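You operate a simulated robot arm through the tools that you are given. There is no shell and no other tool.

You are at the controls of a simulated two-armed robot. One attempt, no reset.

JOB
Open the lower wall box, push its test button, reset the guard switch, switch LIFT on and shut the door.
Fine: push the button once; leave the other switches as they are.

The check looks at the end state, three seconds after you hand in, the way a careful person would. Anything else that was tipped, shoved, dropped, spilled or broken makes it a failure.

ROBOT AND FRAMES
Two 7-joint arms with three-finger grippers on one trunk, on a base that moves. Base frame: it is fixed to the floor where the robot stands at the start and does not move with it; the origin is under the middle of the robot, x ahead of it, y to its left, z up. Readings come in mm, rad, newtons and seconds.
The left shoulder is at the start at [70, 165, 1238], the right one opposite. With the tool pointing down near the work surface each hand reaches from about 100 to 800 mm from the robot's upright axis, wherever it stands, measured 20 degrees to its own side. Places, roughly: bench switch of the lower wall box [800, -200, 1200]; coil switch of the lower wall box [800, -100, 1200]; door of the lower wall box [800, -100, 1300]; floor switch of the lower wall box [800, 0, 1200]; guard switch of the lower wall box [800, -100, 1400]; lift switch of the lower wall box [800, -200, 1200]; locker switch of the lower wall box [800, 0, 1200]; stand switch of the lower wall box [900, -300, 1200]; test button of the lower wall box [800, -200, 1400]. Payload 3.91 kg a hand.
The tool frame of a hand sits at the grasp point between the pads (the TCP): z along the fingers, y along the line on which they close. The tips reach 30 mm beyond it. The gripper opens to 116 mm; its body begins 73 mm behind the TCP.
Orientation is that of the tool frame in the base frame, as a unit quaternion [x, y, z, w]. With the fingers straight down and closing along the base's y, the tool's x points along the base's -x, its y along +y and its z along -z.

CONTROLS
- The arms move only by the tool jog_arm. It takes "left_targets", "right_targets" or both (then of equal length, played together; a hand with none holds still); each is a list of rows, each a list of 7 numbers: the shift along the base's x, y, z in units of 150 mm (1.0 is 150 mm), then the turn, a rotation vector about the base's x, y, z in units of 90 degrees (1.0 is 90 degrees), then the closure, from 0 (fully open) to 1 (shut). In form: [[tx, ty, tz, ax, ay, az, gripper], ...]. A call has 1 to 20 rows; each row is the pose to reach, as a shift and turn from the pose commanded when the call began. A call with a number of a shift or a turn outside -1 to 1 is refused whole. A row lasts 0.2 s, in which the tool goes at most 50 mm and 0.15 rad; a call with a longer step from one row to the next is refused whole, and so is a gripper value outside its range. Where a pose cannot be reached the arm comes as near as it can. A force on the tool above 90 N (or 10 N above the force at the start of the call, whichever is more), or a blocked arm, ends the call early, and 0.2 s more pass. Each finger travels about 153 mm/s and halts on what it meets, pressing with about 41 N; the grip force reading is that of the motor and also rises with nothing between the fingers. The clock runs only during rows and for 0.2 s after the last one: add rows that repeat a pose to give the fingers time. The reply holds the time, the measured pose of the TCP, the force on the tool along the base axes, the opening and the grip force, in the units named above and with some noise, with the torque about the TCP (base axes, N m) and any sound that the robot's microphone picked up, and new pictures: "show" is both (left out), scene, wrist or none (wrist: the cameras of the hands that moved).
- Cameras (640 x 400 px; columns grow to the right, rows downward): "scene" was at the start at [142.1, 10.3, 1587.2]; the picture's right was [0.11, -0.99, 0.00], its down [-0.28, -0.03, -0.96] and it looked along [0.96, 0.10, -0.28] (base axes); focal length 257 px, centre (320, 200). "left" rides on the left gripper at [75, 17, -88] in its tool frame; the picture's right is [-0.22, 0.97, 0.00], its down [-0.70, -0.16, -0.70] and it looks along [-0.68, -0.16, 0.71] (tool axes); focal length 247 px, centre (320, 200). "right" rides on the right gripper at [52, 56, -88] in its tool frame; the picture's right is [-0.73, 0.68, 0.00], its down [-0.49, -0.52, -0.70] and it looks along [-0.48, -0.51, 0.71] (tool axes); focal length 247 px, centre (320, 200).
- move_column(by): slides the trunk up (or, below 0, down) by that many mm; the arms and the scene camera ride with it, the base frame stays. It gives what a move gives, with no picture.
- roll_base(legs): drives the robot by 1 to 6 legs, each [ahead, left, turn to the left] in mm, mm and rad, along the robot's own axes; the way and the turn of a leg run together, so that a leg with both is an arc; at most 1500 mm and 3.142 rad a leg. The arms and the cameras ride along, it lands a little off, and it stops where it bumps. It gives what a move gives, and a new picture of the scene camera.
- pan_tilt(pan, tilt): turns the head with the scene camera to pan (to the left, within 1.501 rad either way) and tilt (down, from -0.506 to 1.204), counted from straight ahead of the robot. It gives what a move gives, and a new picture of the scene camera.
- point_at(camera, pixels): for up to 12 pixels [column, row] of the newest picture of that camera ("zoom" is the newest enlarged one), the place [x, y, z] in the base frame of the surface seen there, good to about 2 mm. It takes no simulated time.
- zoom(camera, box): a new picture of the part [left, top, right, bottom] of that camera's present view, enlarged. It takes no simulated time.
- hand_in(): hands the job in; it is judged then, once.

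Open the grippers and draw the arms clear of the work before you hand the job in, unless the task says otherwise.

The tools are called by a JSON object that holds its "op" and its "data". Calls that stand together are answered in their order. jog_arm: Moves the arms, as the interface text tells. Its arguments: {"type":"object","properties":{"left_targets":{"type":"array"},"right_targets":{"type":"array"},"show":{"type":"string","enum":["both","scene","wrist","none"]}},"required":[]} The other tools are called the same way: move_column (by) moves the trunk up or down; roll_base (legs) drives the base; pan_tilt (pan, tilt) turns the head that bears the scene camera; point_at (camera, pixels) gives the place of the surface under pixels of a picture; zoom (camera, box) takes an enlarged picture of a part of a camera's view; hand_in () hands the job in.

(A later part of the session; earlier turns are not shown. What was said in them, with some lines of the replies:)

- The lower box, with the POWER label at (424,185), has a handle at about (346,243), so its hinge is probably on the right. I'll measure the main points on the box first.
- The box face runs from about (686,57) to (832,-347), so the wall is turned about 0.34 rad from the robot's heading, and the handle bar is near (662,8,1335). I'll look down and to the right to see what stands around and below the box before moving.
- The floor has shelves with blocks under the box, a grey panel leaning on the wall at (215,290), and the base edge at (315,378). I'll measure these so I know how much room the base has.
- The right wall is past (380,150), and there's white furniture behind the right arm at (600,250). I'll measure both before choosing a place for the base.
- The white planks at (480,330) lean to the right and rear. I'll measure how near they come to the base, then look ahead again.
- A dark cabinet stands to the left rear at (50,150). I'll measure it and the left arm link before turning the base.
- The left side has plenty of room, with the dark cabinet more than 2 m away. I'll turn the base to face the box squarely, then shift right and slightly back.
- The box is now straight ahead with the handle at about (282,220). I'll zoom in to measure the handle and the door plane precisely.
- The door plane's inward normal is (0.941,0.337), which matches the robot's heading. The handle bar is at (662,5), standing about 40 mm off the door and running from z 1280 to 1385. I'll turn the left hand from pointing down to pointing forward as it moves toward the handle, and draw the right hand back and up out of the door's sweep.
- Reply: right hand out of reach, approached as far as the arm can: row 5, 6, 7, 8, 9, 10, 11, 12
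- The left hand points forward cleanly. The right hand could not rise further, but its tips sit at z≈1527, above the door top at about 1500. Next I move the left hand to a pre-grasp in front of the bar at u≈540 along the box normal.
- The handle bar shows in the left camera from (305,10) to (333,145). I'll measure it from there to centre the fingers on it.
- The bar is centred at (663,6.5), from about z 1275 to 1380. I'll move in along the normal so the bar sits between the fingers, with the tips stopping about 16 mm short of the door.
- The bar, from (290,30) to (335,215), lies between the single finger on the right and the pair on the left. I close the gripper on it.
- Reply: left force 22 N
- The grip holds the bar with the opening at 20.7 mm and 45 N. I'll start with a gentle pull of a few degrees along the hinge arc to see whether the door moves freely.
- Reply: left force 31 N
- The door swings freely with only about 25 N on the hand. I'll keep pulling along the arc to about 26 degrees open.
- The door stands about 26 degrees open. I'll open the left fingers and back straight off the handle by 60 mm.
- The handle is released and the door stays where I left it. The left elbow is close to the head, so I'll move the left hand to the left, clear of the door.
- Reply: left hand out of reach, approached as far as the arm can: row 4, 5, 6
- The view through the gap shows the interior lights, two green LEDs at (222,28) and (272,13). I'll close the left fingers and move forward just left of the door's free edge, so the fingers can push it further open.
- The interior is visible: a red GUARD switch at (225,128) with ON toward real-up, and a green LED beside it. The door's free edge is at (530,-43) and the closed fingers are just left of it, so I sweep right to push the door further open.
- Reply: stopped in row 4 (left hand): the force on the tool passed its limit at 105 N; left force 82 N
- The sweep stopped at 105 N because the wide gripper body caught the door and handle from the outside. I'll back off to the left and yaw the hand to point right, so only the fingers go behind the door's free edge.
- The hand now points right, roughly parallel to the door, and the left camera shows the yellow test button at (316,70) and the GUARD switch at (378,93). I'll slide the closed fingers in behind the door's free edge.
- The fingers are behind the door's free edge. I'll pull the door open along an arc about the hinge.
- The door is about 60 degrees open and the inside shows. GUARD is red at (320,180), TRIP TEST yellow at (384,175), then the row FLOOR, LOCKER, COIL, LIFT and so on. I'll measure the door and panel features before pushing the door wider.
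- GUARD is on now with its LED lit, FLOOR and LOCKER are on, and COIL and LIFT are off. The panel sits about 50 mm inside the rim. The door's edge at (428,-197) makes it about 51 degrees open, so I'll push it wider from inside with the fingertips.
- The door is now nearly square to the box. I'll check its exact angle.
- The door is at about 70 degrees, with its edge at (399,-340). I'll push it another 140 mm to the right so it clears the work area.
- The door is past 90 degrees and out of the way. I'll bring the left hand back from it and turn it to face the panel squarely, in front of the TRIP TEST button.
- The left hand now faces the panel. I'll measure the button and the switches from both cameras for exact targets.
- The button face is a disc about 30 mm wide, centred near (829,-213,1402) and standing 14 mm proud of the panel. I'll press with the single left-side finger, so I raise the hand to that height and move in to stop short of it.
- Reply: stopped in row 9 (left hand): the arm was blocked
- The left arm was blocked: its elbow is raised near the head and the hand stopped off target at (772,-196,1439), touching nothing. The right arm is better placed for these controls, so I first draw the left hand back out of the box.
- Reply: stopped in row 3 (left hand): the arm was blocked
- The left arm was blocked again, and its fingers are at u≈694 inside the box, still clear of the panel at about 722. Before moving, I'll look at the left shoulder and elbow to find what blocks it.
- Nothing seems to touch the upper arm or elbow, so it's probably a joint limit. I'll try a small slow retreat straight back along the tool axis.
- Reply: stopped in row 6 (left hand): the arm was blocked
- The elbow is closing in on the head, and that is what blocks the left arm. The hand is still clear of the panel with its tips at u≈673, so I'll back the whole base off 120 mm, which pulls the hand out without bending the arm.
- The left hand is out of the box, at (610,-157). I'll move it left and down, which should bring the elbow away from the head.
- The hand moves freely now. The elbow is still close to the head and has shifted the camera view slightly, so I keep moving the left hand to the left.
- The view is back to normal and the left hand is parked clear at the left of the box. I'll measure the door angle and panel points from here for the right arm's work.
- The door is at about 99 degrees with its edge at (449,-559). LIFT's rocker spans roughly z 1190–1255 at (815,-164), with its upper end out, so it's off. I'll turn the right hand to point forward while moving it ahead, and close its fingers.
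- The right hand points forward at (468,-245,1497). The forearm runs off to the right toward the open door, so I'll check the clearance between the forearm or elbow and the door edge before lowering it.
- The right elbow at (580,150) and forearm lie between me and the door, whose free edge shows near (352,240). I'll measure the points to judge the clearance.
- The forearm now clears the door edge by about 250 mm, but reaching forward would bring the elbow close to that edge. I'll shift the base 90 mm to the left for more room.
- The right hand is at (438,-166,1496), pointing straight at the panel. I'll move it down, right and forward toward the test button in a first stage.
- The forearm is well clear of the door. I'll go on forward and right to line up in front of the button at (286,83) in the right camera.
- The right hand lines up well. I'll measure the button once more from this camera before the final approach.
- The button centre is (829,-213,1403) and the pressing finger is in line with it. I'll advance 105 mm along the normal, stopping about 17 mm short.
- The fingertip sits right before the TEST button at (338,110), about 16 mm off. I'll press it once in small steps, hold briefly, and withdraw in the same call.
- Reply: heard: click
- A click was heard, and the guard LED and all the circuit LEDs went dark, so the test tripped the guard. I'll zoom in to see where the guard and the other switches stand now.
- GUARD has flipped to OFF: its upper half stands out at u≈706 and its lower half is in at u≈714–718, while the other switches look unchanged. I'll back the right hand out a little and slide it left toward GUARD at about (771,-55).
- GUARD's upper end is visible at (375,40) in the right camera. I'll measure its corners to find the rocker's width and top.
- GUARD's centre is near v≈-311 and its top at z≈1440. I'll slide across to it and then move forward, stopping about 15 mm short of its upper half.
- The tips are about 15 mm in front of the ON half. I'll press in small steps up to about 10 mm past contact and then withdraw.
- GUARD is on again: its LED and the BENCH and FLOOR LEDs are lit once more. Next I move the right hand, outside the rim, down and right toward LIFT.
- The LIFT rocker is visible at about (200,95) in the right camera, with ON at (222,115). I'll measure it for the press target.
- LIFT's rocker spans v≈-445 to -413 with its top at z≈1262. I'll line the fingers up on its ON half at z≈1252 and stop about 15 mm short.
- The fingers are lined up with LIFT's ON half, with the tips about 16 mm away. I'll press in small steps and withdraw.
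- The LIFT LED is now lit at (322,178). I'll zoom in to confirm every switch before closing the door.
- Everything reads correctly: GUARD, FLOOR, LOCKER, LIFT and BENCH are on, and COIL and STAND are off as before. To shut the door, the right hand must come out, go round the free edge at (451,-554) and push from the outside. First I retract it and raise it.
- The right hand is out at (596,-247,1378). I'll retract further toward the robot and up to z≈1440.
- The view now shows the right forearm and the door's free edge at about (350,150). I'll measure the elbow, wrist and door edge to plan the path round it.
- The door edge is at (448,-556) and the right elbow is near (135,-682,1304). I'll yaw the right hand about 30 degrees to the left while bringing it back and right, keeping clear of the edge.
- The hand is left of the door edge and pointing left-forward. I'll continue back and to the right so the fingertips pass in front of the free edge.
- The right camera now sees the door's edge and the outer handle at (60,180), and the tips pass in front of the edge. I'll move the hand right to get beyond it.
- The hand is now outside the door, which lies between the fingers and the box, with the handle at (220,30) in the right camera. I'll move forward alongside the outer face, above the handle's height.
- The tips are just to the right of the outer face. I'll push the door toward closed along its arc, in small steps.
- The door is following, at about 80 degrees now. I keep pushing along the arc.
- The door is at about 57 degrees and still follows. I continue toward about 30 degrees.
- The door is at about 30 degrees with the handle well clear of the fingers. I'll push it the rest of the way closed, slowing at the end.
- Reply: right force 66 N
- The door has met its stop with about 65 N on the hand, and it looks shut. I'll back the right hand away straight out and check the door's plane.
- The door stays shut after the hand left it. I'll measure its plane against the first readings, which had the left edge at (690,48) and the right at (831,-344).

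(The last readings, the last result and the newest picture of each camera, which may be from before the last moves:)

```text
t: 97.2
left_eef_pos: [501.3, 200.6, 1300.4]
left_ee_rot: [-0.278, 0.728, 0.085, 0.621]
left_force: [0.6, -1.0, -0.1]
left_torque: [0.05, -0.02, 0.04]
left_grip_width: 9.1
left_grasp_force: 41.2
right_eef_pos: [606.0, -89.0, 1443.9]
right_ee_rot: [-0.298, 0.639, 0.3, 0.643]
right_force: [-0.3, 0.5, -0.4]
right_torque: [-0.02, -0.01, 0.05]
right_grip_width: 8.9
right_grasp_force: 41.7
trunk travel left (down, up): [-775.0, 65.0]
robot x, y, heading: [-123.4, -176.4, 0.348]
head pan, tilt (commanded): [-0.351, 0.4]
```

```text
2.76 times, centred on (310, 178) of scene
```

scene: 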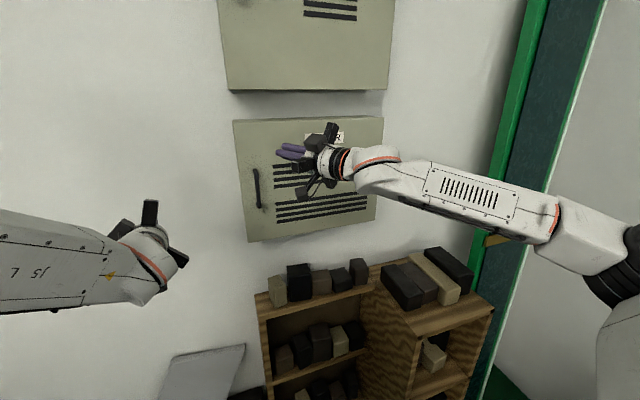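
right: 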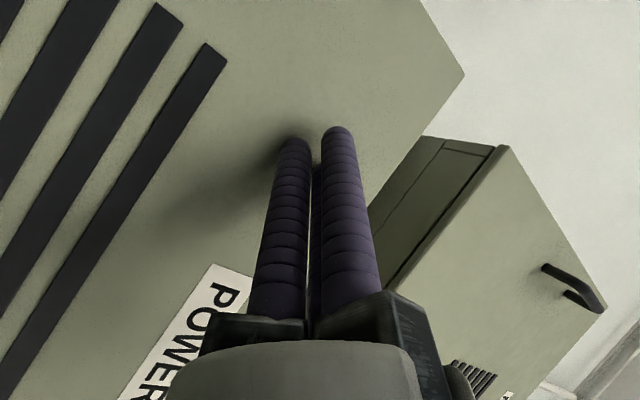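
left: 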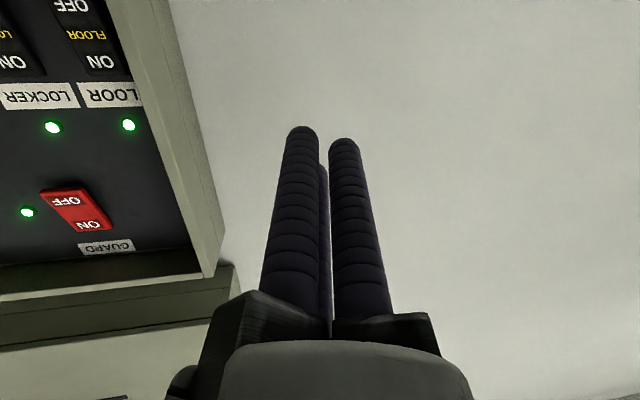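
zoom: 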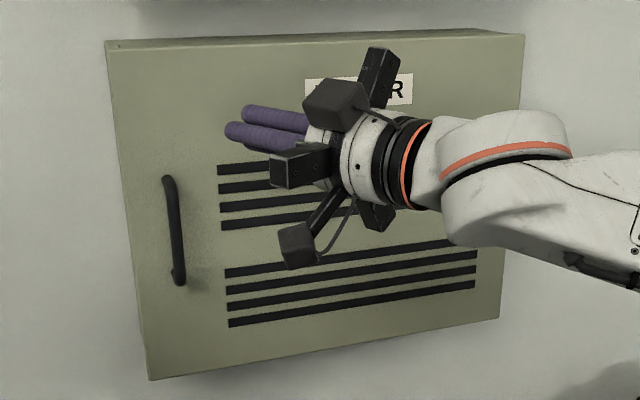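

The door's left edge is back at u≈666 with the same readings as before it was opened, so it's fully shut. Now I draw both hands back from the box and open the grippers.

{"op": "jog_arm", "data": {"right_targets": [[-0.138, -0.109, 0, 0, 0, 0, 1], [-0.276, -0.217, 0, 0, 0, 0, 1], [-0.415, -0.326, 0, 0, 0, 0, 1], [-0.553, -0.434, 0, 0, 0, 0, 0.5], [-0.691, -0.543, 0, 0, 0, 0, 0], [-0.829, -0.651, 0, 0, 0, 0, 0], [-0.829, -0.651, 0, 0, 0, 0, 0], [-0.829, -0.651, 0, 0, 0, 0, 0]], "left_targets": [[-0.063, -0.022, 0, 0, 0, 0, 1], [-0.126, -0.045, 0, 0, 0, 0, 1], [-0.188, -0.067, 0, 0, 0, 0, 1], [-0.251, -0.09, 0, 0, 0, 0, 0.5], [-0.314, -0.112, 0, 0, 0, 0, 0], [-0.377, -0.135, 0, 0, 0, 0, 0], [-0.377, -0.135, 0, 0, 0, 0, 0], [-0.377, -0.135, 0, 0, 0, 0, 0]], "show": "scene"}}

```text
t: 99.0
left_eef_pos: [447.0, 180.9, 1300.5]
left_ee_rot: [-0.278, 0.728, 0.085, 0.621]
left_force: [0.5, 0.4, -0.8]
left_torque: [0.03, -0.04, -0.01]
left_grip_width: 116.1
left_grasp_force: 0.1
right_eef_pos: [481.6, -186.1, 1442.7]
right_ee_rot: [-0.299, 0.64, 0.299, 0.641]
right_force: [0.4, -0.4, -0.6]
right_torque: [0.0, -0.02, -0.03]
right_grip_width: 115.8
right_grasp_force: 0.1
trunk travel left (down, up): [-775.0, 65.0]
robot x, y, heading: [-122.0, -180.4, 0.35]
head pan, tilt (commanded): [-0.351, 0.4]
```

scene: 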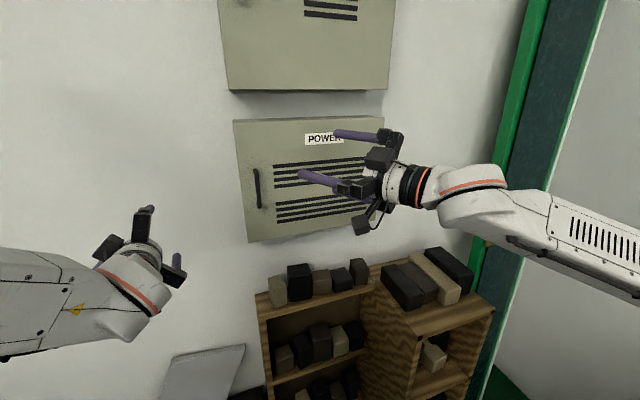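

The door is shut, both grippers are open and clear, and the blocks on the shelf stand as before. I'll take one last look to the right rear to be sure the planks weren't touched.

{"op": "pan_tilt", "data": {"pan": -1.45, "tilt": 0.6}}

```text
t: 100.3
left_eef_pos: [447.7, 181.9, 1300.0]
left_ee_rot: [-0.277, 0.728, 0.084, 0.621]
left_force: [1.2, -0.2, 0.2]
left_torque: [0.01, -0.01, 0.0]
left_grip_width: 116.1
left_grasp_force: 0.0
right_eef_pos: [480.4, -186.3, 1443.1]
right_ee_rot: [-0.298, 0.639, 0.3, 0.642]
right_force: [0.5, 0.5, 0.2]
right_torque: [0.0, 0.01, 0.05]
right_grip_width: 116.0
right_grasp_force: 0.1
trunk travel left (down, up): [-775.0, 65.0]
robot x, y, heading: [-124.7, -171.2, 0.346]
head pan, tilt (commanded): [-1.45, 0.6]
```

scene: 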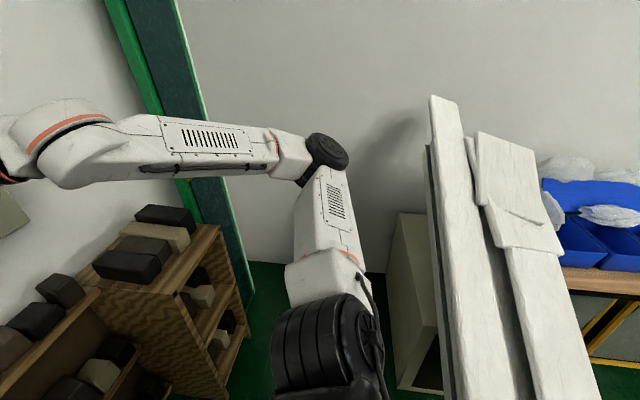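

The planks and everything else around the robot are standing undisturbed. The test was pressed once, GUARD is reset, LIFT is on and the door is shut, so I hand in.

{"op": "hand_in", "data": {}}

```text
The job is handed in.
```

I finished the job and handed it in; the result of the check hasn't come back.

- **Test button:** I pressed it once. There was a click, the guard tripped and all the lights went out.
- **Guard switch:** I pressed it back to ON and its light came back.
- **LIFT:** It is switched on and its light is lit.
- **Other switches:** FLOOR, LOCKER and BENCH are still on, and COIL and STAND are still off, as they were at the start.
- **Door:** It is fully shut; its edge measures the same as before I opened it.

The left arm blocked against the robot's head while reaching for the test button, so I used the right arm for the button, both switches and closing the door. I also shifted the base to make room. Nothing nearby looks moved, and both grippers are open and clear of the box.
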